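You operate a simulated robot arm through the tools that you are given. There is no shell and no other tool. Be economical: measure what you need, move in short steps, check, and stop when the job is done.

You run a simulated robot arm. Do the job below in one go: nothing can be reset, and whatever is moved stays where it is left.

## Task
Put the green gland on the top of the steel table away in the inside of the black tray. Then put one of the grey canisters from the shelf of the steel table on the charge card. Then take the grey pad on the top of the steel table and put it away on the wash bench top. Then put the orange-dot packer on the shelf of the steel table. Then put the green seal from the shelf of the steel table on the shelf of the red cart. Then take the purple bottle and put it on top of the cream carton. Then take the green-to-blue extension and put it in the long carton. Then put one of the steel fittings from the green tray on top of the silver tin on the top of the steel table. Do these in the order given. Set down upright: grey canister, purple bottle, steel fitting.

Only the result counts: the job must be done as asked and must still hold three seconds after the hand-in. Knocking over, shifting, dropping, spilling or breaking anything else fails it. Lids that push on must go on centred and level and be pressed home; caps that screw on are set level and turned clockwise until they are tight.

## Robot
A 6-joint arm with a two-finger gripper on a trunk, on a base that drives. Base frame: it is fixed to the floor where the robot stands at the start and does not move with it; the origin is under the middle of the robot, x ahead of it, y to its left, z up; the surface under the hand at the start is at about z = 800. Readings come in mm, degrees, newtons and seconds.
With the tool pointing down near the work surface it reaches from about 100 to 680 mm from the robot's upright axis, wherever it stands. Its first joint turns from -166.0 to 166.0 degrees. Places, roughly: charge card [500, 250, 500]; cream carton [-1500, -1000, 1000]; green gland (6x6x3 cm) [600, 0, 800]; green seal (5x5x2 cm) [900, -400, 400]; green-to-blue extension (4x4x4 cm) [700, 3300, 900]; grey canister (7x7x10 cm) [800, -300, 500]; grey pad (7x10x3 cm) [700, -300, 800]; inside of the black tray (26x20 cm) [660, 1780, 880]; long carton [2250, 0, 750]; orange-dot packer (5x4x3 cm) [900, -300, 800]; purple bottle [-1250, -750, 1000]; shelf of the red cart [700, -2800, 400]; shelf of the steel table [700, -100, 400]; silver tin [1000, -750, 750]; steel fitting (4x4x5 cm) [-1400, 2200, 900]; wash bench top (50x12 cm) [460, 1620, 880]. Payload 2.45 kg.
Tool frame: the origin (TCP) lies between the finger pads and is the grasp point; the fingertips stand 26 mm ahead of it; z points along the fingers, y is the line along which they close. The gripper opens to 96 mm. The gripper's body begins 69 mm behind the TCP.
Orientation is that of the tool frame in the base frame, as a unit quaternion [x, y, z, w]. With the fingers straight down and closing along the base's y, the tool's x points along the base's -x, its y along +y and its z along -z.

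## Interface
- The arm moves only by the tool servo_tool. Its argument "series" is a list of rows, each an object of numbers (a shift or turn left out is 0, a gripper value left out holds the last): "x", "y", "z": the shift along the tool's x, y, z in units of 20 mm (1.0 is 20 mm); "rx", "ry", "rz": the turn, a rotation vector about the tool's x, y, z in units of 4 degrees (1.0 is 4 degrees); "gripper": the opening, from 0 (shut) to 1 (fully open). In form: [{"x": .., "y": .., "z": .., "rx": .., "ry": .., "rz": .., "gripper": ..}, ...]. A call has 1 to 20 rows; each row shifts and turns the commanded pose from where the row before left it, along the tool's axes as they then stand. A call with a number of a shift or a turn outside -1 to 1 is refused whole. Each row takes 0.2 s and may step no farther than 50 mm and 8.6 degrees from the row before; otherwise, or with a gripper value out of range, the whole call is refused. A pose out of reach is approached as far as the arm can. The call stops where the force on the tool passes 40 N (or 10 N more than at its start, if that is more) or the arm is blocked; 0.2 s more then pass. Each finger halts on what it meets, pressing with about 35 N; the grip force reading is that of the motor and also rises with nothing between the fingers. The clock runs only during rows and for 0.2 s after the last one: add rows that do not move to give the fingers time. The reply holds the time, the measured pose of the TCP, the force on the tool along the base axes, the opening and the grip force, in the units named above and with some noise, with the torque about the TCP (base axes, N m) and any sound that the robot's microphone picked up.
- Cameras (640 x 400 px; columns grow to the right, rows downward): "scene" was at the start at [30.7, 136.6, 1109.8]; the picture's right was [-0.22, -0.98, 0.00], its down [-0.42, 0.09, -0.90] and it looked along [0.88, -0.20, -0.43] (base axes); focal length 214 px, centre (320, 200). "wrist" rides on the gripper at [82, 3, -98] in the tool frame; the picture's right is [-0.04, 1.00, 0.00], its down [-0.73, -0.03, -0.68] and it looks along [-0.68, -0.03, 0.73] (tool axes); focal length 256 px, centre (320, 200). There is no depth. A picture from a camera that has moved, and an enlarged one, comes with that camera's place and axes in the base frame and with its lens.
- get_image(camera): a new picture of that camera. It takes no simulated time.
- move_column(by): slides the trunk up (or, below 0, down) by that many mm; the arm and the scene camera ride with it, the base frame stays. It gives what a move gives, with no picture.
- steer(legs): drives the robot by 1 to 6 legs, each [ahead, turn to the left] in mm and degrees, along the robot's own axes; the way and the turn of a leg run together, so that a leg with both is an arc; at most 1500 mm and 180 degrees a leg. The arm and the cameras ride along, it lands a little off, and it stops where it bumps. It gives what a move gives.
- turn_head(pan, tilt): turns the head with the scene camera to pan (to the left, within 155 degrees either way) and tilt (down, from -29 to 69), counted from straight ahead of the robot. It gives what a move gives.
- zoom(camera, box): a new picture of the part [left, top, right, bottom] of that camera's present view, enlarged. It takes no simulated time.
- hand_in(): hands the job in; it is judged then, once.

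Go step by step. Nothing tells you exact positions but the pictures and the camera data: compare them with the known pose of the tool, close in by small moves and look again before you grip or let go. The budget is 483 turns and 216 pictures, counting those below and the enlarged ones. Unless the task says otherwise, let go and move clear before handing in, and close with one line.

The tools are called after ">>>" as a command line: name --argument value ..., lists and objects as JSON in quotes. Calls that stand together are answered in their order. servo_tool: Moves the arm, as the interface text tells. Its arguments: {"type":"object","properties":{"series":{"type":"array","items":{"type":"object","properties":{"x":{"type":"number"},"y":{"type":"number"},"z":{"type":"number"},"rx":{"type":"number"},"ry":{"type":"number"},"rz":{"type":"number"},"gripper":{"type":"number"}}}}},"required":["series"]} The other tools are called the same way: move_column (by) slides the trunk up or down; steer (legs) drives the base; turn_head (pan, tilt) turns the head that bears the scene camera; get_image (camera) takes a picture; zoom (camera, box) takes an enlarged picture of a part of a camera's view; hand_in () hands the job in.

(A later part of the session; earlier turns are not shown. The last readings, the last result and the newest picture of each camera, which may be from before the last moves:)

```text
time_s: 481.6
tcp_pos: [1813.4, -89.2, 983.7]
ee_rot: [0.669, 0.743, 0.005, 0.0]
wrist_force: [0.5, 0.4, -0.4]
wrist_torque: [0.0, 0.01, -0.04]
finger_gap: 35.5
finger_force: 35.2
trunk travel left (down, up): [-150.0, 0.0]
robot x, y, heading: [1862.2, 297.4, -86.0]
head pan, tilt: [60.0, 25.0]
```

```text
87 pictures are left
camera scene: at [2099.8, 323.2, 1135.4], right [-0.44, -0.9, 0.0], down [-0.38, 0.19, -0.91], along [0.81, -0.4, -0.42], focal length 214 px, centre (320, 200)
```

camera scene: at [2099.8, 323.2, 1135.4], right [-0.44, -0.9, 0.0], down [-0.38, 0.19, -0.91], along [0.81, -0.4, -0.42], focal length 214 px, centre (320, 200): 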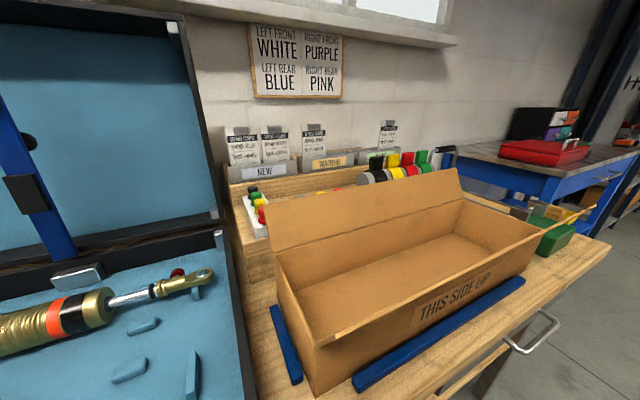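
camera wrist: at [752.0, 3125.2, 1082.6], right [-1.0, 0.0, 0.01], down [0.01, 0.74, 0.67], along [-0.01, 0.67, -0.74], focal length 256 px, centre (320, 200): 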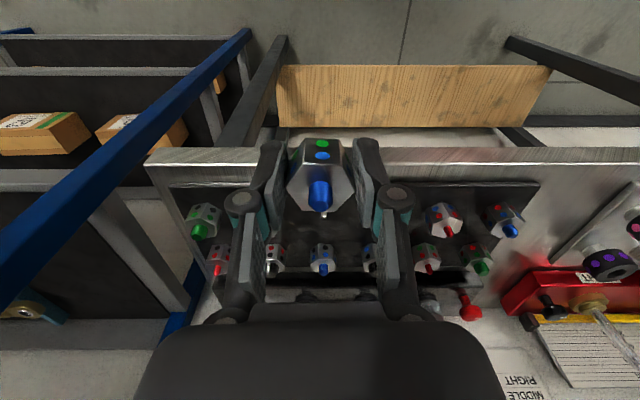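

The long carton stands open on the bench. I'll position the robot square in front of it.

>>> steer --legs '[[265, 0], [0, -94], [80, 0], [0, 180]]'

>>> turn_head --pan 0 --tilt 35

>>> get_image --camera "scene"

>>> get_image --camera "wrist"

```text
time_s: 495.4
tcp_pos: [2178.2, -52.2, 983.5]
ee_rot: [-0.006, 1.0, 0.005, -0.003]
wrist_force: [-0.5, -0.4, -1.0]
wrist_torque: [0.02, -0.01, 0.0]
finger_gap: 35.1
finger_force: 35.0
trunk travel left (down, up): [-150.0, 0.0]
robot x, y, heading: [1804.3, 36.5, -1.7]
head pan, tilt: [60.0, 25.0]
```

```text
time_s: 496.7
tcp_pos: [2178.4, -51.3, 982.6]
ee_rot: [-0.005, 1.0, 0.004, -0.003]
wrist_force: [0.1, -0.7, -0.8]
wrist_torque: [0.03, 0.0, 0.01]
finger_gap: 34.9
finger_force: 35.2
trunk travel left (down, up): [-150.0, 0.0]
robot x, y, heading: [1801.1, 34.5, -1.8]
head pan, tilt: [0.0, 35.0]
```

```text
86 pictures are left
camera scene: at [1834.6, 189.6, 1119.7], right [-0.03, -1.0, 0.0], down [-0.57, 0.02, -0.82], along [0.82, -0.03, -0.57], focal length 214 px, centre (320, 200)
```

scene: 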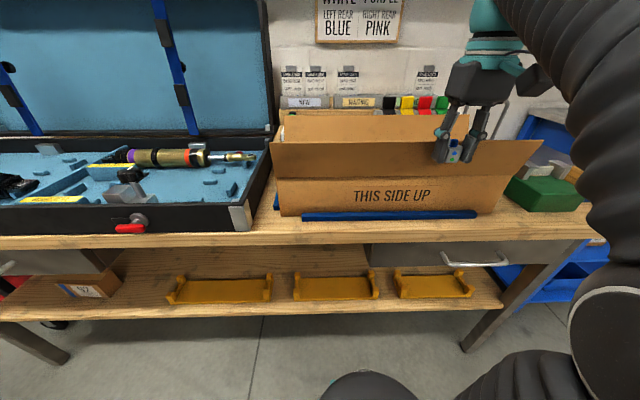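

```text
85 pictures are left
camera wrist: at [2097.3, -50.1, 1082.2], right [0.03, 1.0, 0.01], down [0.74, -0.03, 0.67], along [0.67, -0.01, -0.74], focal length 256 px, centre (320, 200)
```

wrist: 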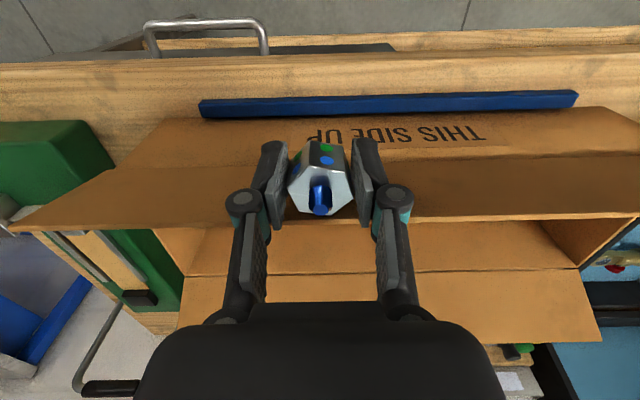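

The carton's front and back flaps stand up to z ≈ 990, but its end walls are only about z 915 high. I'll draw back, shift the robot right and enter over the right-hand end.

>>> servo_tool --series '[{"x": 1}, {"x": 1}, {"x": 1}, {}]'

>>> steer --legs '[[0, -88], [230, 0], [0, 90], [40, 0]]'

>>> get_image --camera "scene"

>>> get_image --camera "wrist"

```text
time_s: 497.7
tcp_pos: [2118.8, -51.4, 982.0]
ee_rot: [-0.005, 1.0, 0.004, -0.003]
wrist_force: [-0.2, -0.2, -0.2]
wrist_torque: [0.02, 0.02, -0.01]
finger_gap: 35.0
finger_force: 35.3
trunk travel left (down, up): [-150.0, 0.0]
robot x, y, heading: [1801.3, 35.5, -1.9]
head pan, tilt: [0.0, 35.0]
```

```text
time_s: 507.6
tcp_pos: [2160.3, -262.4, 983.3]
ee_rot: [-0.027, 1.0, 0.005, -0.003]
wrist_force: [0.5, 0.0, -0.5]
wrist_torque: [-0.03, 0.02, 0.01]
finger_gap: 31.6
finger_force: 35.3
trunk travel left (down, up): [-150.0, 0.0]
robot x, y, heading: [1838.9, -189.1, 0.9]
head pan, tilt: [0.0, 35.0]
```

```text
84 pictures are left
camera scene: at [1865.2, -34.3, 1119.7], right [0.01, -1.0, 0.0], down [-0.57, -0.01, -0.82], along [0.82, 0.01, -0.57], focal length 214 px, centre (320, 200)
```

scene: 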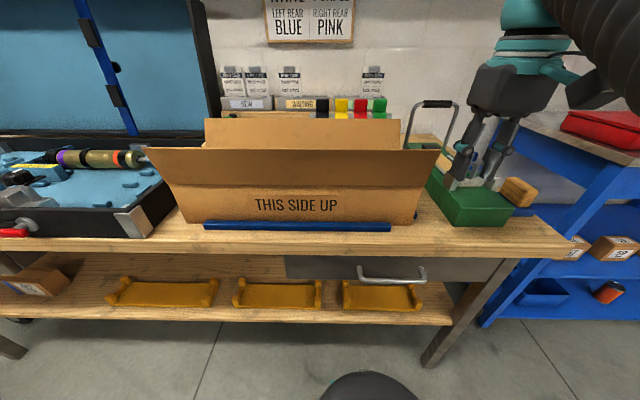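

```text
83 pictures are left
camera wrist: at [2079.1, -264.7, 1081.4], right [-0.02, 1.0, 0.01], down [0.74, 0.01, 0.67], along [0.67, 0.02, -0.74], focal length 256 px, centre (320, 200)
```

wrist: 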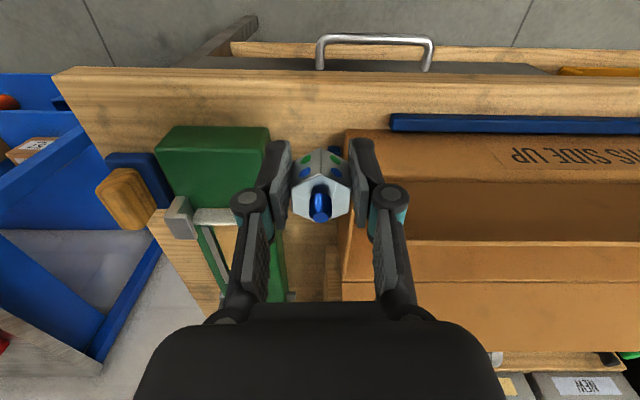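

A tall handle stands to the right, so side entry is risky. From here I can reach high enough to pass over the front flap with the tool vertical. First I'll check the grip on the piece.

>>> zoom --camera "wrist" --box '[240, 120, 400, 230]'

>>> servo_tool --series '[{"z": -1}, {"z": -1}, {"z": -1}, {"z": -0.4, "y": 0.5}, {"y": 1}, {"y": 1}, {"y": 1}, {"y": 1}, {"y": 1}, {}]'

```text
3.64 times, centred on (320, 175) of wrist
camera zoom: at [2079.1, -264.7, 1081.4], right [-0.02, 1.0, 0.01], down [0.74, 0.01, 0.67], along [0.67, 0.02, -0.74], focal length 931 px, centre (320, 291)
```

zoom: 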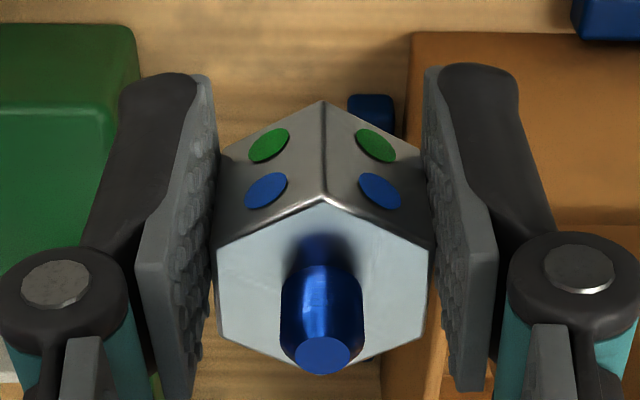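

```text
time_s: 509.8
tcp_pos: [2158.7, -154.4, 1003.9]
ee_rot: [-0.028, 1.0, 0.004, -0.001]
wrist_force: [0.2, 0.6, 0.2]
wrist_torque: [0.01, 0.02, -0.02]
finger_gap: 31.1
finger_force: 35.1
out of reach, approached as far as the arm can: row 2, 3, 4
trunk travel left (down, up): [-150.0, 0.0]
robot x, y, heading: [1838.1, -192.6, 0.5]
head pan, tilt: [0.0, 35.0]
```

The hex is seated well on its flats. The vertical tool tops out at z ≈ 1004, so I'll tilt it forward to gain height for crossing the flap.

>>> servo_tool --series '[{"x": 1}, {"x": 1}, {"x": 1}, {"ry": -1}, {"ry": -1}, {"ry": -1}, {"ry": -1}, {"ry": -1}, {"ry": -1}, {"ry": -1}, {"ry": -1}, {"ry": -1}, {"ry": -1}, {"ry": -1}, {"x": -0.7, "z": -0.72}, {"x": -0.7, "z": -0.72}, {"x": -0.7, "z": -0.72}, {}]'

>>> get_image --camera "wrist"

```text
time_s: 513.6
tcp_pos: [2102.8, -156.2, 1053.8]
ee_rot: [-0.023, 0.928, 0.013, 0.372]
wrist_force: [-0.5, -0.6, -0.3]
wrist_torque: [-0.05, 0.0, 0.03]
finger_gap: 31.4
finger_force: 35.0
out of reach, approached as far as the arm can: row 1, 2, 3
trunk travel left (down, up): [-150.0, 0.0]
robot x, y, heading: [1840.3, -193.0, 0.9]
head pan, tilt: [0.0, 35.0]
```

```text
81 pictures are left
camera wrist: at [1976.3, -160.2, 1068.3], right [-0.03, 1.0, 0.04], down [0.06, -0.04, 1.0], along [1.0, 0.03, -0.06], focal length 256 px, centre (320, 200)
```

wrist: 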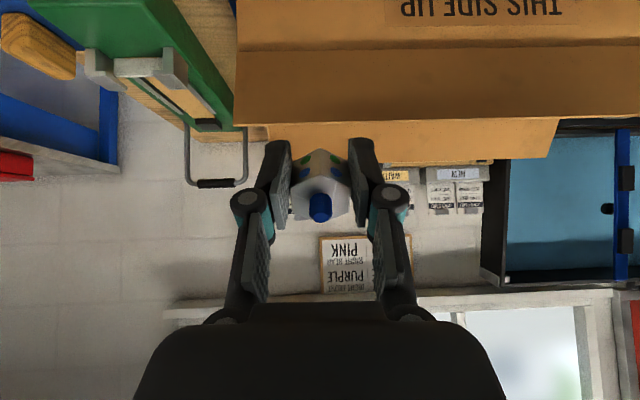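

>>> servo_tool --series '[{"x": -0.708, "z": 0.685}, {"x": -0.708, "z": 0.685}, {"x": -0.708, "z": 0.685}, {"x": -0.708, "z": 0.685}, {}]'

>>> get_image --camera "scene"

```text
time_s: 514.8
tcp_pos: [2182.2, -152.2, 1052.8]
ee_rot: [-0.025, 0.928, 0.015, 0.372]
wrist_force: [0.3, -0.4, -0.5]
wrist_torque: [-0.01, 0.02, -0.01]
finger_gap: 31.0
finger_force: 34.9
trunk travel left (down, up): [-150.0, 0.0]
robot x, y, heading: [1842.9, -190.4, 0.8]
head pan, tilt: [0.0, 35.0]
```

```text
80 pictures are left
camera scene: at [1865.1, -34.3, 1119.7], right [0.01, -1.0, 0.0], down [-0.57, -0.01, -0.82], along [0.82, 0.01, -0.57], focal length 214 px, centre (320, 200)
```

scene: 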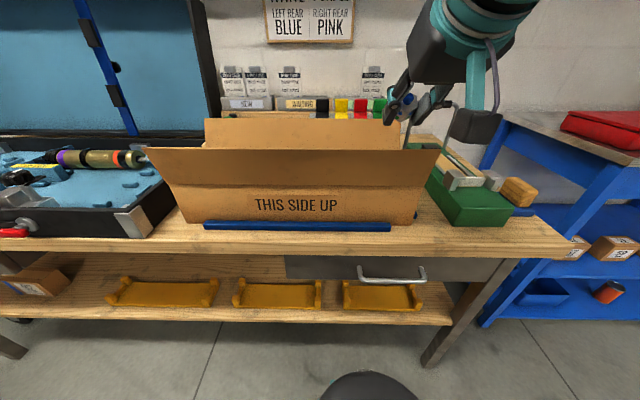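

>>> servo_tool --series '[{"x": -0.708, "z": 0.685, "y": 0.4}, {"x": -0.708, "z": 0.685, "y": 0.4}, {"x": -0.708, "z": 0.685, "y": 0.4}, {"x": -0.708, "z": 0.685, "y": 0.4}, {"x": -0.708, "z": 0.685, "y": 0.4}, {"x": -0.708, "z": 0.685}, {}]'

>>> get_image --camera "wrist"

>>> get_image --camera "scene"

```text
time_s: 516.4
tcp_pos: [2298.7, -106.3, 1052.9]
ee_rot: [-0.023, 0.928, 0.014, 0.372]
wrist_force: [-0.3, -0.5, 0.2]
wrist_torque: [-0.02, 0.0, 0.01]
finger_gap: 31.2
finger_force: 35.3
trunk travel left (down, up): [-150.0, 0.0]
robot x, y, heading: [1839.0, -194.7, 0.9]
head pan, tilt: [0.0, 35.0]
```

```text
79 pictures are left
camera wrist: at [2171.6, -110.9, 1067.5], right [-0.03, 1.0, 0.04], down [0.06, -0.04, 1.0], along [1.0, 0.03, -0.06], focal length 256 px, centre (320, 200)
```

wrist: 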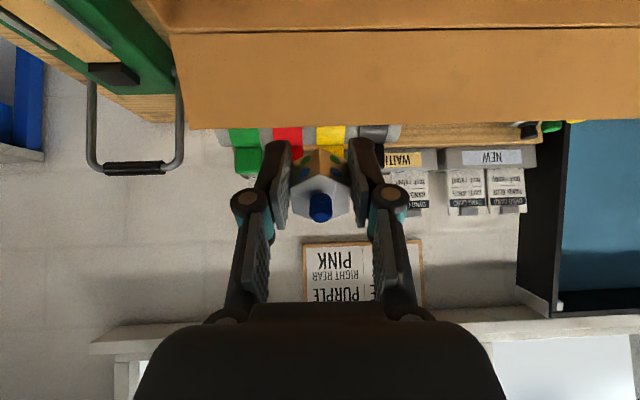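

```text
78 pictures are left
camera scene: at [1865.2, -34.3, 1119.7], right [0.01, -1.0, 0.0], down [-0.57, -0.01, -0.82], along [0.82, 0.01, -0.57], focal length 214 px, centre (320, 200)
```

scene: 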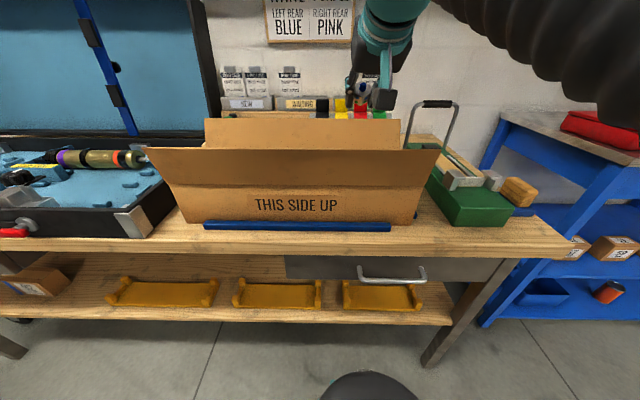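

Inside the opening now. I'll lower a bit and bring the tool back to vertical.

>>> servo_tool --series '[{"x": 0.7, "z": 0.72}, {"x": 0.7, "z": 0.72}, {"ry": 1}, {"ry": 1}, {"ry": 1}, {"ry": 1}, {"ry": 1}, {"ry": 1, "z": 0.3}, {"ry": 1, "z": 0.3}, {"ry": 1, "z": 0.3}, {"ry": 1, "z": 0.3}, {"ry": 1, "z": 0.3}, {"ry": 1, "z": 0.3}, {}]'

>>> get_image --camera "wrist"

```text
time_s: 519.4
tcp_pos: [2306.9, -105.6, 977.4]
ee_rot: [-0.028, 1.0, 0.005, -0.004]
wrist_force: [1.1, 0.0, -1.1]
wrist_torque: [0.04, 0.01, -0.04]
finger_gap: 31.2
finger_force: 34.6
trunk travel left (down, up): [-150.0, 0.0]
robot x, y, heading: [1838.2, -189.8, 0.8]
head pan, tilt: [0.0, 35.0]
```

```text
77 pictures are left
camera wrist: at [2225.7, -107.9, 1076.6], right [-0.02, 1.0, 0.01], down [0.74, 0.01, 0.67], along [0.67, 0.02, -0.74], focal length 256 px, centre (320, 200)
```

wrist: 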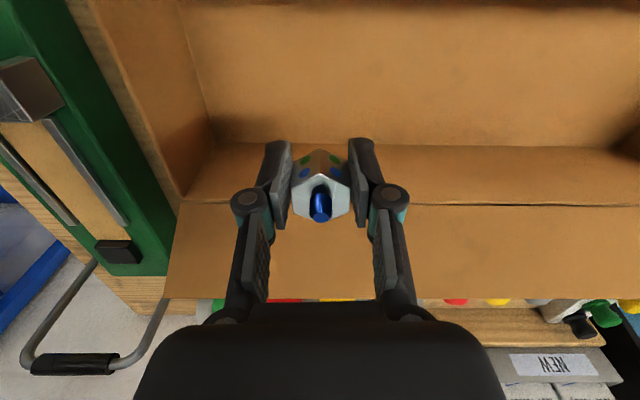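

Over the carton floor, clear on all sides. I'll lower the piece.

>>> servo_tool --series '[{"x": -0.4, "z": 0.5}, {"z": 1}, {"z": 1}, {"z": 1}, {"z": 1}, {}]'

>>> get_image --camera "wrist"

>>> get_image --camera "scene"

```text
time_s: 520.8
tcp_pos: [2313.0, -103.2, 888.5]
ee_rot: [-0.028, 1.0, 0.004, -0.003]
wrist_force: [-0.5, -0.5, -0.9]
wrist_torque: [0.01, 0.02, -0.03]
finger_gap: 31.1
finger_force: 34.4
trunk travel left (down, up): [-150.0, 0.0]
robot x, y, heading: [1837.8, -191.6, 0.7]
head pan, tilt: [0.0, 35.0]
```

```text
76 pictures are left
camera wrist: at [2232.2, -106.1, 987.6], right [-0.02, 1.0, 0.01], down [0.74, 0.01, 0.67], along [0.67, 0.02, -0.74], focal length 256 px, centre (320, 200)
```

wrist: 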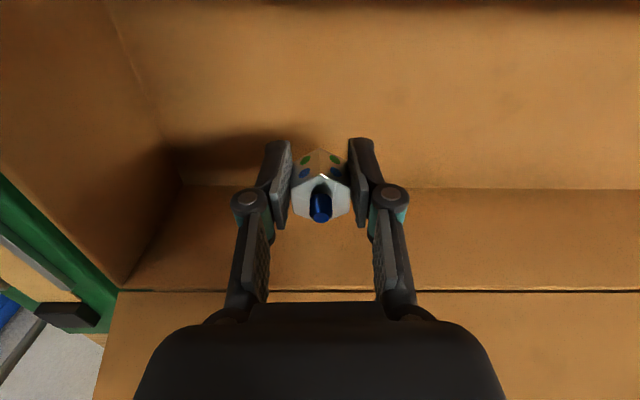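

```text
75 pictures are left
camera scene: at [1865.3, -34.3, 1119.7], right [0.01, -1.0, 0.0], down [-0.57, -0.01, -0.82], along [0.82, 0.01, -0.57], focal length 214 px, centre (320, 200)
```

scene: 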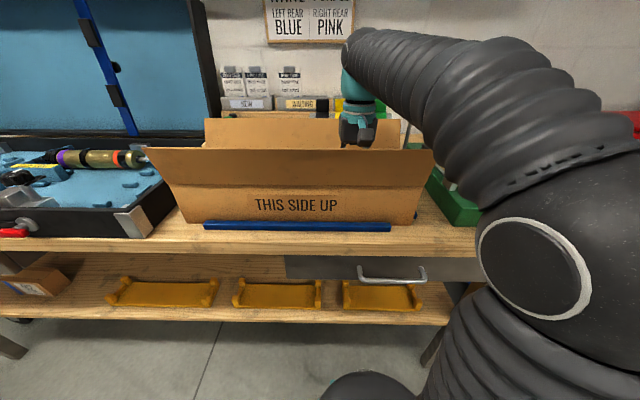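

>>> servo_tool --series '[{"z": 1}, {"z": 0.5}, {"z": 0.2}, {"z": 0.15}, {"z": 0.15}, {}]'

```text
time_s: 522.2
tcp_pos: [2313.8, -103.1, 847.2]
ee_rot: [-0.027, 1.0, 0.004, -0.002]
wrist_force: [0.8, 0.5, 0.6]
wrist_torque: [-0.01, 0.09, 0.0]
finger_gap: 31.2
finger_force: 35.1
trunk travel left (down, up): [-150.0, 0.0]
robot x, y, heading: [1835.6, -191.9, 0.8]
head pan, tilt: [0.0, 35.0]
```

>>> servo_tool --series '[{"z": 0.1}, {"z": 0.1}, {"z": 0.1}, {}]'

```text
time_s: 523.2
tcp_pos: [2313.5, -102.6, 841.6]
ee_rot: [-0.028, 1.0, 0.005, -0.003]
wrist_force: [0.1, 0.1, -0.5]
wrist_torque: [0.01, 0.02, -0.03]
finger_gap: 31.4
finger_force: 35.1
trunk travel left (down, up): [-150.0, 0.0]
robot x, y, heading: [1839.6, -193.3, 1.0]
head pan, tilt: [0.0, 35.0]
```

>>> servo_tool --series '[{"z": 0.12}, {"z": 0.12}, {"z": 0.12}, {"z": 0.12}, {}]'

>>> get_image --camera "wrist"

```text
time_s: 524.4
tcp_pos: [2312.2, -103.7, 831.1]
ee_rot: [-0.029, 1.0, 0.005, -0.003]
wrist_force: [0.5, 0.0, -0.1]
wrist_torque: [0.04, 0.06, 0.04]
finger_gap: 30.9
finger_force: 35.0
trunk travel left (down, up): [-150.0, 0.0]
robot x, y, heading: [1838.4, -193.5, 0.5]
head pan, tilt: [0.0, 35.0]
```

```text
74 pictures are left
camera wrist: at [2232.2, -105.6, 930.8], right [-0.02, 1.0, 0.01], down [0.74, 0.01, 0.67], along [0.67, 0.02, -0.74], focal length 256 px, centre (320, 200)
```

wrist: 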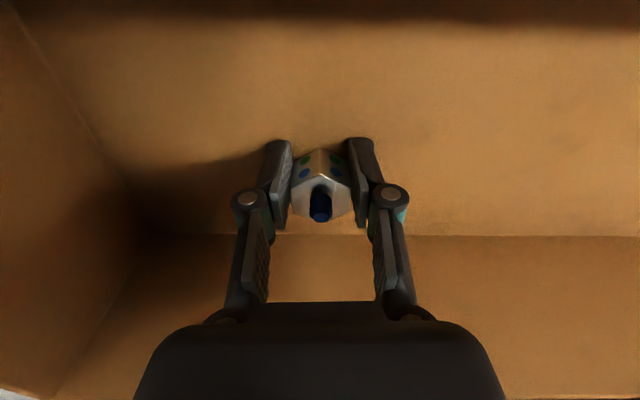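

>>> servo_tool --series '[{"z": 0.1}, {"z": 0.1}, {"z": 0.1}, {}]'

```text
time_s: 525.2
tcp_pos: [2312.7, -102.3, 831.1]
ee_rot: [-0.029, 1.0, 0.006, 0.002]
wrist_force: [-3.8, -0.4, 16.5]
wrist_torque: [-0.31, 0.29, -0.04]
finger_gap: 31.4
finger_force: 35.0
trunk travel left (down, up): [-150.0, 0.0]
robot x, y, heading: [1838.2, -193.2, 0.7]
head pan, tilt: [0.0, 35.0]
stopped in row 3: the force on the tool passed its limit at 43 N (the readings are from after the stop); the commanded pose is now the measured one
```

Contact with the floor. I'll ease up slightly, release and lift straight out.

>>> servo_tool --series '[{"z": -0.05}, {"gripper": 0.55}, {}, {}, {"z": -0.5}, {"z": -1}, {"z": -1}, {"z": -1}, {"z": -1}, {"z": -1}, {"z": -1}, {}]'

>>> get_image --camera "wrist"

```text
time_s: 527.8
tcp_pos: [2312.5, -104.1, 962.5]
ee_rot: [-0.028, 1.0, 0.005, 0.001]
wrist_force: [0.0, 0.3, -0.1]
wrist_torque: [0.02, -0.01, -0.04]
finger_gap: 52.9
finger_force: 0.1
trunk travel left (down, up): [-150.0, 0.0]
robot x, y, heading: [1837.0, -192.7, 0.5]
head pan, tilt: [0.0, 35.0]
```

```text
73 pictures are left
camera wrist: at [2230.5, -106.5, 1060.0], right [-0.01, 1.0, 0.01], down [0.73, 0.0, 0.68], along [0.68, 0.02, -0.73], focal length 256 px, centre (320, 200)
```

wrist: 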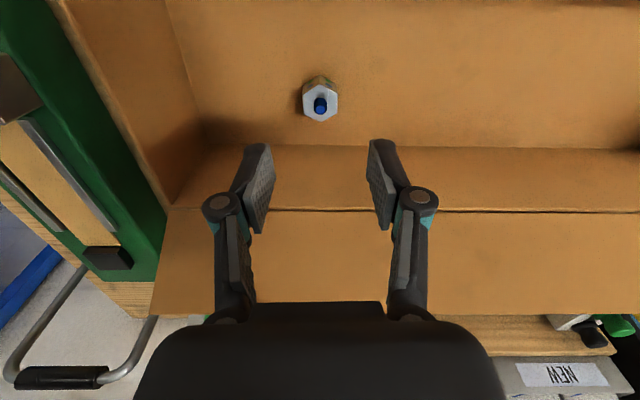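

The extension stands in the carton. I'll leave the same way: up, tilt, and back over the flap.

>>> servo_tool --series '[{"z": -1}, {"z": -0.8}, {"ry": -1}, {"ry": -1}, {"ry": -1}, {"ry": -1, "z": -0.3}, {"ry": -1, "z": -0.3}, {"ry": -1, "z": -0.3}, {"ry": -1}, {"ry": -1}, {"ry": -1}, {"ry": -1}, {"ry": -1}, {"x": -0.7, "z": -0.72}, {"x": -0.7, "z": -0.72}, {}]'

>>> get_image --camera "wrist"

```text
time_s: 531.2
tcp_pos: [2308.6, -104.2, 1054.7]
ee_rot: [-0.024, 0.927, 0.016, 0.375]
wrist_force: [-0.2, 0.0, 0.3]
wrist_torque: [-0.02, 0.02, 0.01]
finger_gap: 52.9
finger_force: 0.1
trunk travel left (down, up): [-150.0, 0.0]
robot x, y, heading: [1834.3, -193.9, 0.8]
head pan, tilt: [0.0, 35.0]
```

```text
72 pictures are left
camera wrist: at [2181.5, -109.0, 1068.6], right [-0.03, 1.0, 0.04], down [0.06, -0.04, 1.0], along [1.0, 0.03, -0.05], focal length 256 px, centre (320, 200)
```

wrist: 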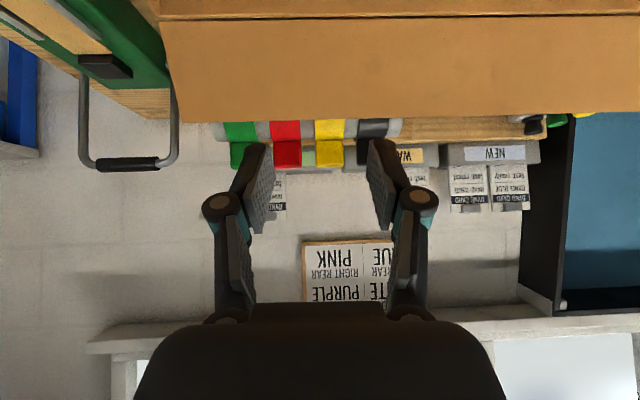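

>>> servo_tool --series '[{"x": 0.7, "z": -0.7}, {"x": 0.7, "z": -0.7}, {"x": 0.7, "z": -0.7}, {"x": 0.7, "z": -0.7}, {"x": 0.7, "z": -0.7}, {"x": 0.7, "z": -0.7}, {"x": 0.7, "z": -0.7}, {"x": 0.7, "z": -0.7}, {"x": 0.7, "z": -0.7}, {"x": 0.7, "z": -0.7}, {}]'

>>> steer --legs '[[-120, 0]]'

>>> get_image --camera "scene"

>>> servo_tool --series '[{"ry": 1}, {"ry": 1}, {"ry": 1}, {"ry": 1}, {"ry": 1}, {"ry": 1}, {"ry": 1}, {"ry": 1}, {"ry": 1}, {"ry": 1}, {"ry": 1}, {"z": 1}, {"z": 1}, {"z": 1}, {"z": 0.5}, {}]'

```text
time_s: 533.6
tcp_pos: [2111.3, -116.2, 1058.3]
ee_rot: [-0.024, 0.927, 0.015, 0.375]
wrist_force: [0.7, -0.2, -0.1]
wrist_torque: [0.02, 0.01, -0.02]
finger_gap: 53.1
finger_force: 0.0
trunk travel left (down, up): [-150.0, 0.0]
robot x, y, heading: [1837.2, -191.8, 0.6]
head pan, tilt: [0.0, 35.0]
```

```text
time_s: 534.8
tcp_pos: [1990.3, -117.8, 1057.8]
ee_rot: [-0.024, 0.927, 0.015, 0.375]
wrist_force: [0.4, 0.0, -0.1]
wrist_torque: [0.0, -0.02, -0.03]
finger_gap: 52.8
finger_force: 0.0
trunk travel left (down, up): [-150.0, 0.0]
robot x, y, heading: [1717.4, -195.4, 0.9]
head pan, tilt: [0.0, 35.0]
```

```text
71 pictures are left
camera scene: at [1743.8, -35.9, 1119.7], right [0.01, -1.0, 0.0], down [-0.57, -0.01, -0.82], along [0.82, 0.01, -0.57], focal length 214 px, centre (320, 200)
```

scene: 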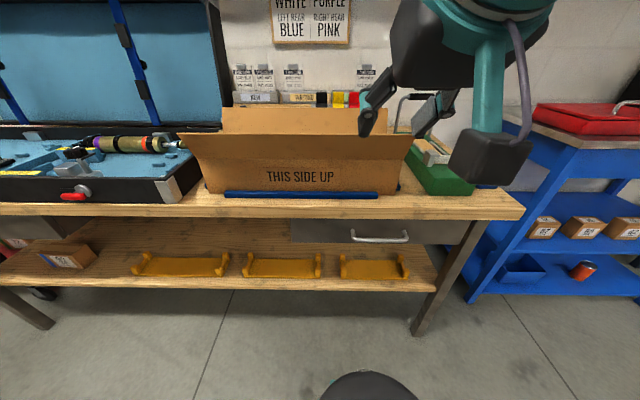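

```text
time_s: 538.2
tcp_pos: [2002.0, -114.0, 933.8]
ee_rot: [-0.026, 1.0, 0.005, 0.001]
wrist_force: [0.0, -0.3, -0.2]
wrist_torque: [-0.05, 0.03, -0.03]
finger_gap: 52.8
finger_force: 0.1
out of reach, approached as far as the arm can: row 9, 10, 11
trunk travel left (down, up): [-150.0, 0.0]
robot x, y, heading: [1719.8, -192.4, 0.8]
head pan, tilt: [0.0, 35.0]
```

>>> steer --legs '[[0, 89], [1500, 0]]'

```text
time_s: 549.4
tcp_pos: [1686.5, 1602.3, 934.3]
ee_rot: [0.713, -0.702, -0.004, 0.004]
wrist_force: [-0.2, -0.3, 0.0]
wrist_torque: [-0.01, 0.01, 0.02]
finger_gap: 53.0
finger_force: 0.1
trunk travel left (down, up): [-150.0, 0.0]
robot x, y, heading: [1750.6, 1312.2, 88.4]
head pan, tilt: [0.0, 35.0]
```

>>> steer --legs '[[1480, 2], [0, 90]]'

>>> steer --legs '[[900, 0]]'

```text
time_s: 560.5
tcp_pos: [1486.0, 2687.1, 934.9]
ee_rot: [1.0, 0.03, -0.001, 0.005]
wrist_force: [-0.1, 0.6, 1.7]
wrist_torque: [0.02, -0.03, -0.02]
finger_gap: 52.7
finger_force: 0.1
trunk travel left (down, up): [-150.0, 0.0]
robot x, y, heading: [1772.1, 2768.5, -179.0]
head pan, tilt: [0.0, 35.0]
```

```text
time_s: 565.3
tcp_pos: [573.5, 2679.5, 934.4]
ee_rot: [1.0, 0.025, -0.001, 0.005]
wrist_force: [-0.2, 0.4, 0.5]
wrist_torque: [0.03, 0.0, 0.02]
finger_gap: 52.5
finger_force: 0.1
trunk travel left (down, up): [-150.0, 0.0]
robot x, y, heading: [862.3, 2755.3, -179.9]
head pan, tilt: [0.0, 35.0]
```

>>> steer --legs '[[1000, 0]]'

>>> turn_head --pan 20 --tilt 18

>>> get_image --camera "scene"

```text
time_s: 570.5
tcp_pos: [-428.7, 2673.6, 934.4]
ee_rot: [1.0, 0.024, -0.001, 0.004]
wrist_force: [-1.0, 0.1, -1.0]
wrist_torque: [0.0, 0.02, 0.02]
finger_gap: 52.8
finger_force: 0.0
trunk travel left (down, up): [-150.0, 0.0]
robot x, y, heading: [-140.9, 2753.0, -179.7]
head pan, tilt: [0.0, 35.0]
```

```text
time_s: 571.3
tcp_pos: [-427.8, 2675.0, 934.3]
ee_rot: [1.0, 0.024, -0.001, 0.005]
wrist_force: [0.1, -0.1, 0.2]
wrist_torque: [-0.04, -0.03, -0.03]
finger_gap: 53.0
finger_force: 0.0
trunk travel left (down, up): [-150.0, 0.0]
robot x, y, heading: [-142.6, 2750.4, -179.8]
head pan, tilt: [20.0, 18.0]
```

```text
70 pictures are left
camera scene: at [-167.0, 2560.9, 1146.7], right [-0.35, 0.94, 0.0], down [0.29, 0.11, -0.95], along [-0.89, -0.33, -0.31], focal length 214 px, centre (320, 200)
```

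scene: 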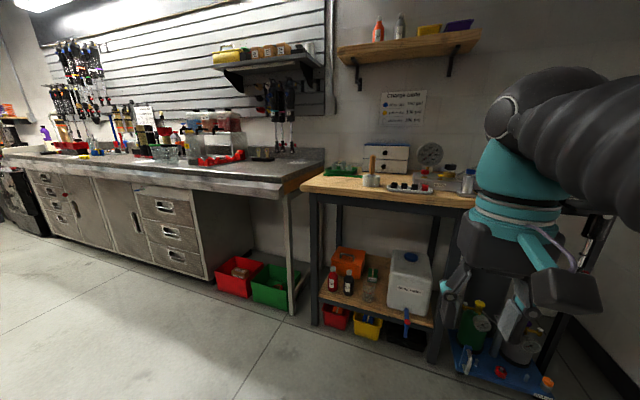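

>>> zoom --camera "scene" --box '[290, 80, 490, 210]'

```text
3.08 times, centred on (390, 145) of scene
camera zoom: at [-167.0, 2560.9, 1146.7], right [-0.35, 0.94, 0.0], down [0.29, 0.11, -0.95], along [-0.89, -0.33, -0.31], focal length 660 px, centre (105, 369)
```

zoom: 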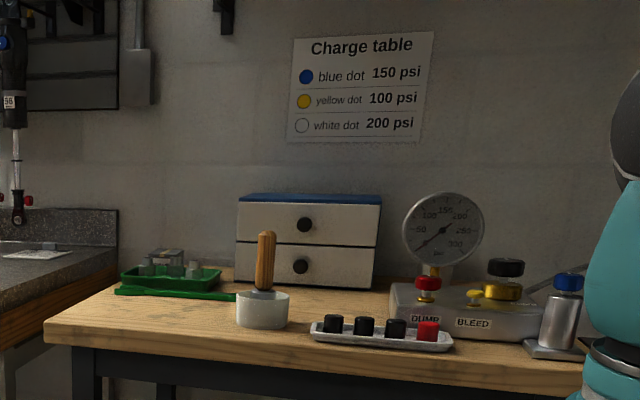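

The green tray with steel fittings is at the left end of the wooden bench. I'll drive up to it.

>>> steer --legs '[[0, 90], [530, 0], [0, -90], [400, 0]]'

>>> turn_head --pan 0 --tilt 25

>>> get_image --camera "scene"

>>> get_image --camera "wrist"

```text
time_s: 584.1
tcp_pos: [-820.8, 2137.7, 934.6]
ee_rot: [1.0, 0.029, -0.001, 0.005]
wrist_force: [0.5, 0.0, 0.2]
wrist_torque: [0.0, -0.03, -0.04]
finger_gap: 53.0
finger_force: 0.0
trunk travel left (down, up): [-150.0, 0.0]
robot x, y, heading: [-536.1, 2213.0, -178.9]
head pan, tilt: [20.0, 18.0]
```

```text
time_s: 584.9
tcp_pos: [-820.3, 2136.3, 933.9]
ee_rot: [1.0, 0.029, 0.0, 0.005]
wrist_force: [0.2, -0.1, -0.2]
wrist_torque: [0.01, 0.0, -0.01]
finger_gap: 52.9
finger_force: 0.2
trunk travel left (down, up): [-150.0, 0.0]
robot x, y, heading: [-534.6, 2214.6, -179.0]
head pan, tilt: [0.0, 25.0]
```

```text
68 pictures are left
camera scene: at [-563.2, 2058.3, 1135.5], right [-0.02, 1.0, 0.0], down [0.42, 0.01, -0.91], along [-0.91, -0.01, -0.42], focal length 214 px, centre (320, 200)
```

scene: 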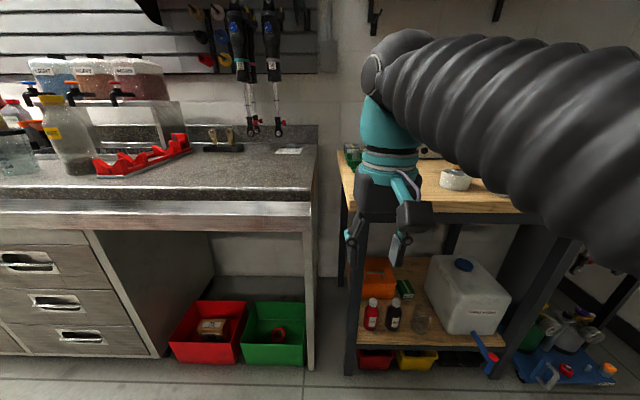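

```text
67 pictures are left
camera wrist: at [-738.6, 2138.7, 1032.5], right [0.02, -1.0, 0.01], down [-0.73, -0.01, 0.68], along [-0.68, -0.02, -0.73], focal length 256 px, centre (320, 200)
```

wrist: 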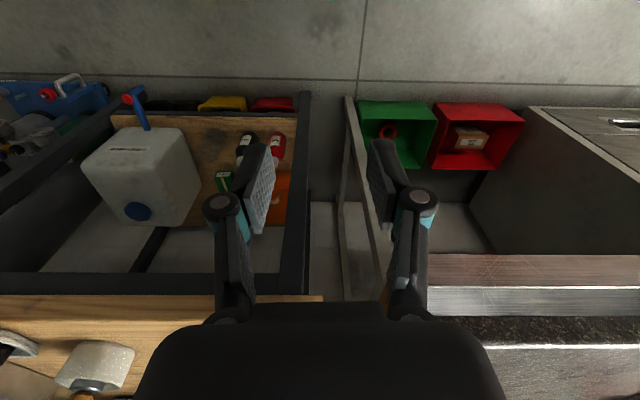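

The tray is deep on the bench (x ≈ -1500), so I'll use the tilted tool. I'll move closer, tilt 44° and raise for a look.

>>> steer --legs '[[150, -1]]'

>>> servo_tool --series '[{"ry": -1}, {"ry": -1}, {"ry": -1}, {"ry": -1}, {"ry": -1}, {"ry": -1}, {"ry": -1}, {"ry": -1}, {"ry": -1}, {"ry": -1}, {"ry": -1}, {"x": -0.7, "z": -0.72}, {"x": -0.7, "z": -0.72}, {"x": -0.7, "z": -0.72}, {"x": -0.7, "z": -0.72}, {}]'

>>> get_image --camera "wrist"

>>> get_image --camera "scene"

```text
time_s: 586.3
tcp_pos: [-973.5, 2140.3, 934.1]
ee_rot: [1.0, 0.021, -0.001, 0.005]
wrist_force: [-0.6, -0.2, 0.2]
wrist_torque: [0.01, -0.01, -0.01]
finger_gap: 52.8
finger_force: 0.1
trunk travel left (down, up): [-150.0, 0.0]
robot x, y, heading: [-684.6, 2216.4, 180.0]
head pan, tilt: [0.0, 25.0]
```

```text
time_s: 589.7
tcp_pos: [-970.7, 2141.8, 1014.3]
ee_rot: [0.927, 0.018, -0.375, 0.013]
wrist_force: [0.7, 0.3, 0.8]
wrist_torque: [0.02, -0.04, 0.03]
finger_gap: 52.8
finger_force: 0.0
trunk travel left (down, up): [-150.0, 0.0]
robot x, y, heading: [-687.2, 2216.1, 179.7]
head pan, tilt: [0.0, 25.0]
```

```text
66 pictures are left
camera wrist: at [-844.6, 2143.0, 1028.0], right [0.01, -1.0, 0.04], down [-0.06, 0.04, 1.0], along [-1.0, -0.02, -0.05], focal length 256 px, centre (320, 200)
```

wrist: 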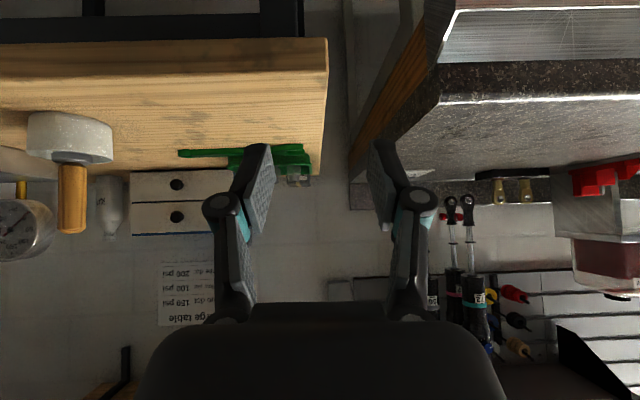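

```text
65 pictures are left
camera scene: at [-717.1, 2057.9, 1135.4], right [0.0, 1.0, 0.0], down [0.42, 0.0, -0.91], along [-0.91, 0.0, -0.42], focal length 214 px, centre (320, 200)
```

scene: 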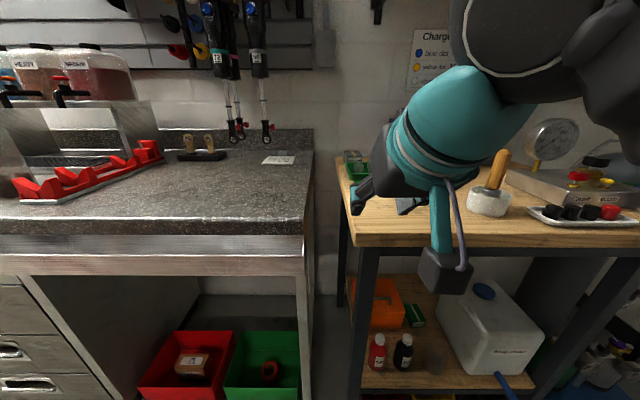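

The tray is at roughly (-1385, 2225). I'll extend the arm toward it and line up sideways.

>>> servo_tool --series '[{"x": -0.719, "y": -0.37, "z": 0.695, "gripper": 1}, {"x": -0.719, "y": -0.37, "z": 0.695}, {"x": -0.719, "y": -0.37, "z": 0.695}, {"x": -0.719, "y": -0.37, "z": 0.695}, {"x": -0.719, "y": -0.37, "z": 0.695}, {"x": -0.719, "y": -0.37, "z": 0.695}, {"x": -0.719, "y": -0.37, "z": 0.695}, {"x": -0.719, "y": -0.37, "z": 0.695}, {"x": -0.719, "y": -0.37, "z": 0.695}, {"x": -0.719, "y": -0.37, "z": 0.695}, {}]'

>>> get_image --camera "wrist"

```text
time_s: 592.1
tcp_pos: [-1177.1, 2208.1, 1014.3]
ee_rot: [0.926, 0.018, -0.376, 0.013]
wrist_force: [-0.4, 0.2, 0.3]
wrist_torque: [-0.01, -0.02, 0.01]
finger_gap: 96.1
finger_force: 0.1
trunk travel left (down, up): [-150.0, 0.0]
robot x, y, heading: [-680.3, 2216.1, 179.8]
head pan, tilt: [0.0, 25.0]
```

```text
64 pictures are left
camera wrist: at [-1050.3, 2209.2, 1028.7], right [0.01, -1.0, 0.04], down [-0.05, 0.04, 1.0], along [-1.0, -0.02, -0.05], focal length 256 px, centre (320, 200)
```

wrist: 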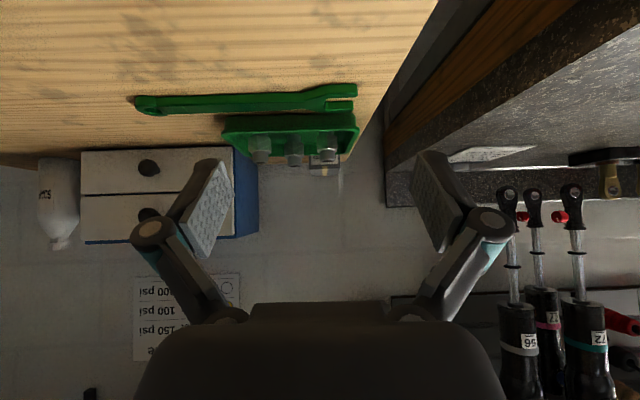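

>>> zoom --camera "wrist" --box '[200, 70, 400, 190]'

```text
3.20 times, centred on (300, 130) of wrist
camera zoom: at [-1050.3, 2209.2, 1028.7], right [0.01, -1.0, 0.04], down [-0.05, 0.04, 1.0], along [-1.0, -0.02, -0.05], focal length 819 px, centre (384, 424)
```

zoom: 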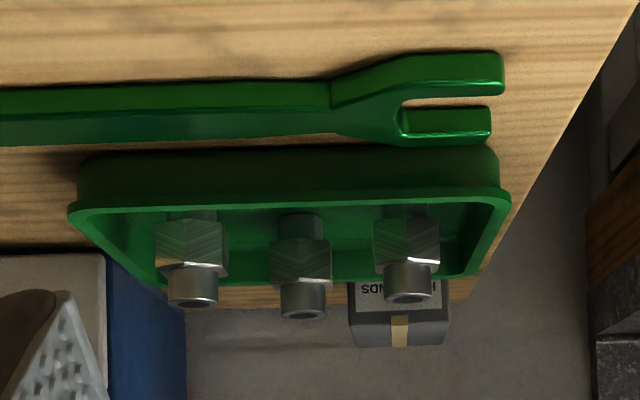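

There are three upright fittings. The right-front one has free space around it, so I'll move closer to it.

>>> servo_tool --series '[{"x": -0.5, "y": 0.14, "z": 0.677}, {"x": -0.5, "y": 0.14, "z": 0.677}, {"x": -0.5, "y": 0.14, "z": 0.677}, {"x": -0.5, "y": 0.14, "z": 0.677}, {"x": -0.5, "y": 0.14, "z": 0.677, "gripper": 0.65}, {}]'

>>> get_image --camera "wrist"

```text
time_s: 593.5
tcp_pos: [-1258.0, 2189.5, 1000.1]
ee_rot: [0.926, 0.018, -0.376, 0.012]
wrist_force: [0.2, 0.1, -0.4]
wrist_torque: [0.01, -0.02, 0.02]
finger_gap: 62.4
finger_force: 0.0
trunk travel left (down, up): [-150.0, 0.0]
robot x, y, heading: [-686.1, 2214.6, 179.8]
head pan, tilt: [0.0, 25.0]
```

```text
62 pictures are left
camera wrist: at [-1132.2, 2191.9, 1014.2], right [0.01, -1.0, 0.04], down [-0.05, 0.04, 1.0], along [-1.0, -0.02, -0.05], focal length 256 px, centre (320, 200)
```

wrist: 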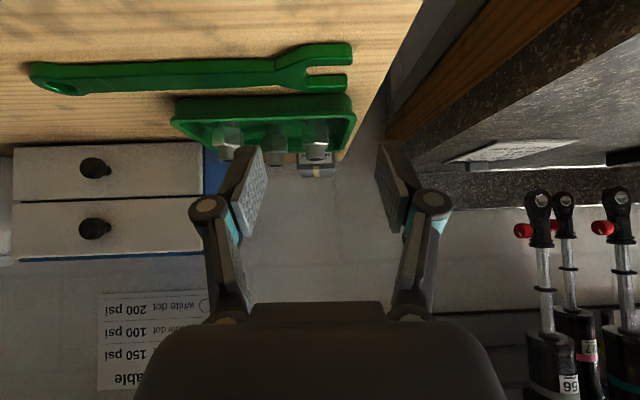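

>>> servo_tool --series '[{"x": -0.5, "z": 0.735}, {"x": -0.5, "z": 0.735}, {"x": -0.5, "z": 0.735}, {"x": -0.5, "z": 0.735}, {"x": -0.5, "z": 0.735}, {}]'

>>> get_image --camera "wrist"

```text
time_s: 594.9
tcp_pos: [-1345.9, 2185.7, 982.6]
ee_rot: [0.927, 0.018, -0.375, 0.013]
wrist_force: [-0.3, 0.4, -0.4]
wrist_torque: [-0.01, 0.02, -0.01]
finger_gap: 62.2
finger_force: 0.2
trunk travel left (down, up): [-150.0, 0.0]
robot x, y, heading: [-686.1, 2213.5, 180.2]
head pan, tilt: [0.0, 25.0]
```

```text
61 pictures are left
camera wrist: at [-1218.7, 2187.0, 996.7], right [0.01, -1.0, 0.04], down [-0.06, 0.04, 1.0], along [-1.0, -0.02, -0.05], focal length 256 px, centre (320, 200)
```

wrist: 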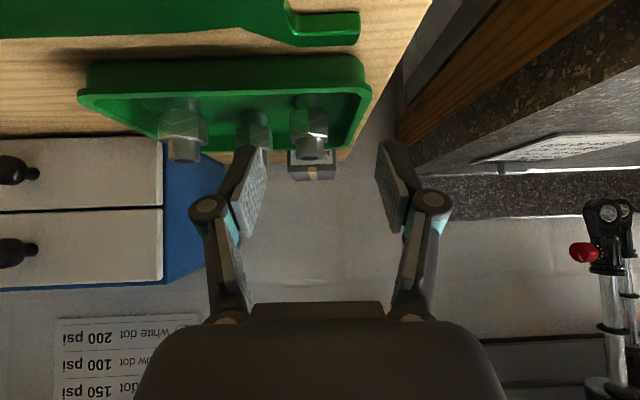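

>>> servo_tool --series '[{"gripper": 0.45}, {}, {"x": -0.213, "y": -0.06, "z": 0.737}, {"x": -0.213, "y": -0.06, "z": 0.737}, {"x": -0.213, "y": -0.06, "z": 0.737}, {}]'

>>> get_image --camera "wrist"

```text
time_s: 596.3
tcp_pos: [-1387.7, 2187.9, 960.5]
ee_rot: [0.926, 0.017, -0.376, 0.012]
wrist_force: [0.6, -0.1, -0.8]
wrist_torque: [-0.02, -0.02, -0.01]
finger_gap: 43.3
finger_force: 0.0
trunk travel left (down, up): [-150.0, 0.0]
robot x, y, heading: [-685.9, 2216.2, 179.9]
head pan, tilt: [0.0, 25.0]
```

```text
60 pictures are left
camera wrist: at [-1259.8, 2190.2, 974.8], right [0.01, -1.0, 0.04], down [-0.06, 0.04, 1.0], along [-1.0, -0.02, -0.05], focal length 256 px, centre (320, 200)
```

wrist: 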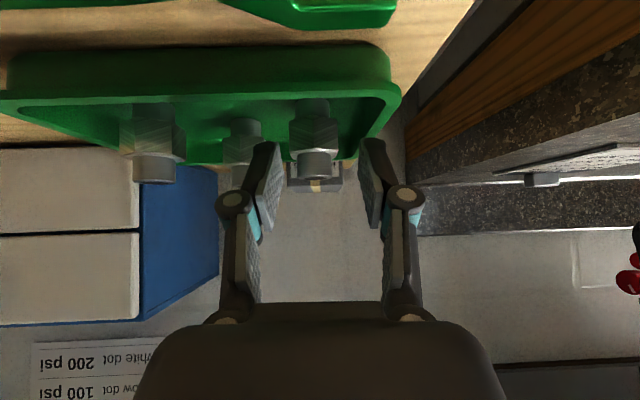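

>>> servo_tool --series '[{"x": -0.105, "y": -0.1, "z": 0.682}, {}, {"gripper": 0.05}, {}, {}, {}]'

>>> get_image --camera "wrist"

```text
time_s: 597.7
tcp_pos: [-1398.8, 2188.4, 953.0]
ee_rot: [0.926, 0.018, -0.376, 0.012]
wrist_force: [-0.6, -0.2, 3.4]
wrist_torque: [-0.02, 0.07, 0.02]
finger_gap: 31.3
finger_force: 34.9
trunk travel left (down, up): [-150.0, 0.0]
robot x, y, heading: [-680.8, 2217.4, 179.8]
head pan, tilt: [0.0, 25.0]
```

```text
59 pictures are left
camera wrist: at [-1270.6, 2190.8, 966.6], right [0.01, -1.0, 0.04], down [-0.05, 0.04, 1.0], along [-1.0, -0.02, -0.05], focal length 256 px, centre (320, 200)
```

wrist: 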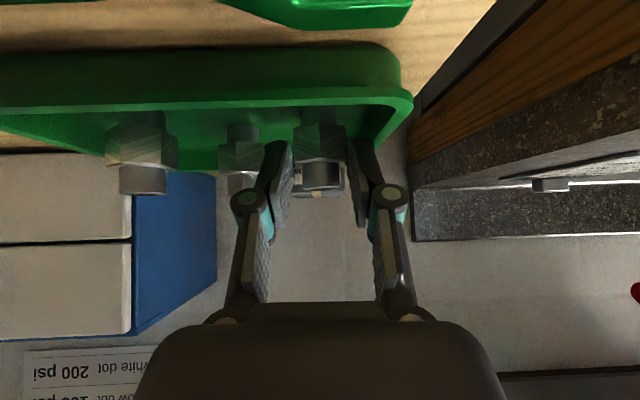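

Gripped at 31 mm. I'll lift straight up and check.

>>> servo_tool --series '[{"x": -0.35, "z": -0.36}, {"x": -0.7, "z": -0.72}, {"x": -0.7, "z": -0.72}, {"x": -0.7, "z": -0.72}, {}]'

>>> get_image --camera "wrist"

```text
time_s: 598.9
tcp_pos: [-1397.0, 2188.5, 1021.6]
ee_rot: [0.926, 0.018, -0.376, 0.013]
wrist_force: [-0.9, -0.6, -1.9]
wrist_torque: [-0.02, -0.05, 0.0]
finger_gap: 31.2
finger_force: 34.7
trunk travel left (down, up): [-150.0, 0.0]
robot x, y, heading: [-683.0, 2216.2, 179.9]
head pan, tilt: [0.0, 25.0]
```

```text
58 pictures are left
camera wrist: at [-1270.0, 2190.8, 1035.6], right [0.01, -1.0, 0.04], down [-0.06, 0.04, 1.0], along [-1.0, -0.02, -0.06], focal length 256 px, centre (320, 200)
```

wrist: 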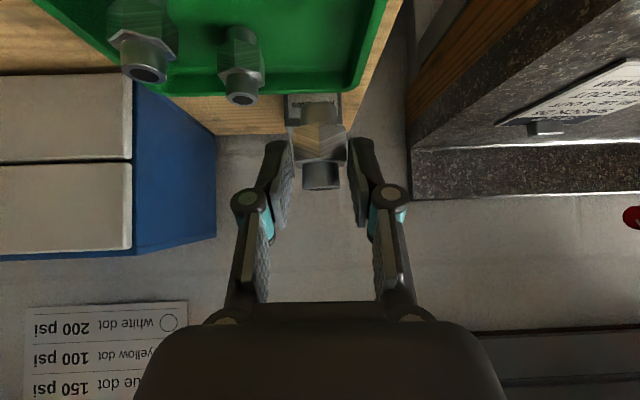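

The fitting is held upright and its neighbours are undisturbed. I'll retract, back away, and head for the steel table's right end.

>>> servo_tool --series '[{"x": 0.72, "z": -0.695}, {"x": 0.72, "z": -0.695}, {"x": 0.72, "z": -0.695}, {"x": 0.72, "z": -0.695}, {"x": 0.72, "z": -0.695}, {"x": 0.72, "z": -0.695}, {"x": 0.72, "z": -0.695}, {"x": 0.72, "z": -0.695}, {"x": 0.72, "z": -0.695}, {"x": 0.72, "z": -0.695}, {"x": 0.72, "z": -0.695}, {"x": 0.72, "z": -0.695}, {"x": 0.72, "z": -0.695}, {"x": 0.72, "z": -0.695}, {}]'

>>> steer --legs '[[-300, 0], [0, 90], [1500, 0]]'

>>> steer --legs '[[1000, 0]]'

```text
time_s: 602.1
tcp_pos: [-1116.0, 2200.5, 1021.0]
ee_rot: [0.927, 0.018, -0.375, 0.013]
wrist_force: [0.1, -0.7, -0.9]
wrist_torque: [0.0, -0.05, -0.03]
finger_gap: 30.8
finger_force: 34.9
trunk travel left (down, up): [-150.0, 0.0]
robot x, y, heading: [-687.8, 2215.0, 180.1]
head pan, tilt: [0.0, 25.0]
```

```text
time_s: 614.8
tcp_pos: [-411.7, 311.8, 1021.2]
ee_rot: [0.653, 0.658, -0.261, 0.27]
wrist_force: [0.8, 0.2, -0.9]
wrist_torque: [0.04, -0.01, -0.01]
finger_gap: 19.0
finger_force: 35.2
trunk travel left (down, up): [-150.0, 0.0]
robot x, y, heading: [-411.9, 744.4, -91.7]
head pan, tilt: [0.0, 25.0]
```

```text
time_s: 619.9
tcp_pos: [-460.4, -659.1, 1022.5]
ee_rot: [0.659, 0.652, -0.263, 0.267]
wrist_force: [-0.7, 1.0, -0.2]
wrist_torque: [-0.03, 0.0, 0.02]
finger_gap: 5.0
finger_force: 0.0
trunk travel left (down, up): [-150.0, 0.0]
robot x, y, heading: [-457.4, -225.0, -92.8]
head pan, tilt: [0.0, 25.0]
```

The finger gap has closed, so the fitting slipped out on the way. I need to find where it fell.

>>> get_image --camera "wrist"

>>> turn_head --pan 0 --tilt 50

>>> get_image --camera "scene"

```text
57 pictures are left
camera wrist: at [-456.7, -532.9, 1035.2], right [1.0, -0.04, 0.04], down [-0.04, -0.05, 1.0], along [-0.03, -1.0, -0.05], focal length 256 px, centre (320, 200)
```

wrist: 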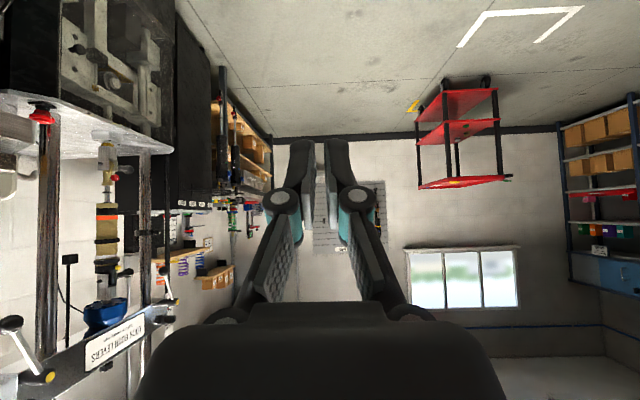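

```text
time_s: 620.8
tcp_pos: [-461.4, -658.3, 1021.0]
ee_rot: [0.66, 0.651, -0.263, 0.267]
wrist_force: [-0.5, -0.6, -0.3]
wrist_torque: [-0.01, -0.03, -0.02]
finger_gap: 4.8
finger_force: 0.2
trunk travel left (down, up): [-150.0, 0.0]
robot x, y, heading: [-453.1, -225.5, -92.6]
head pan, tilt: [0.0, 50.0]
```

```text
56 pictures are left
camera scene: at [-298.4, -254.2, 1098.0], right [-1.0, 0.05, 0.0], down [0.04, 0.76, -0.64], along [-0.03, -0.64, -0.77], focal length 214 px, centre (320, 200)
```

scene: 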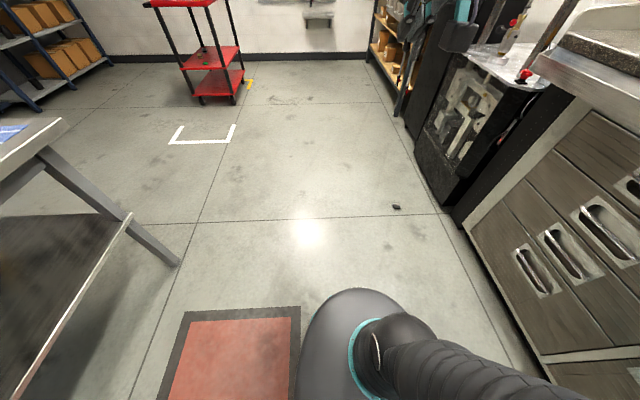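

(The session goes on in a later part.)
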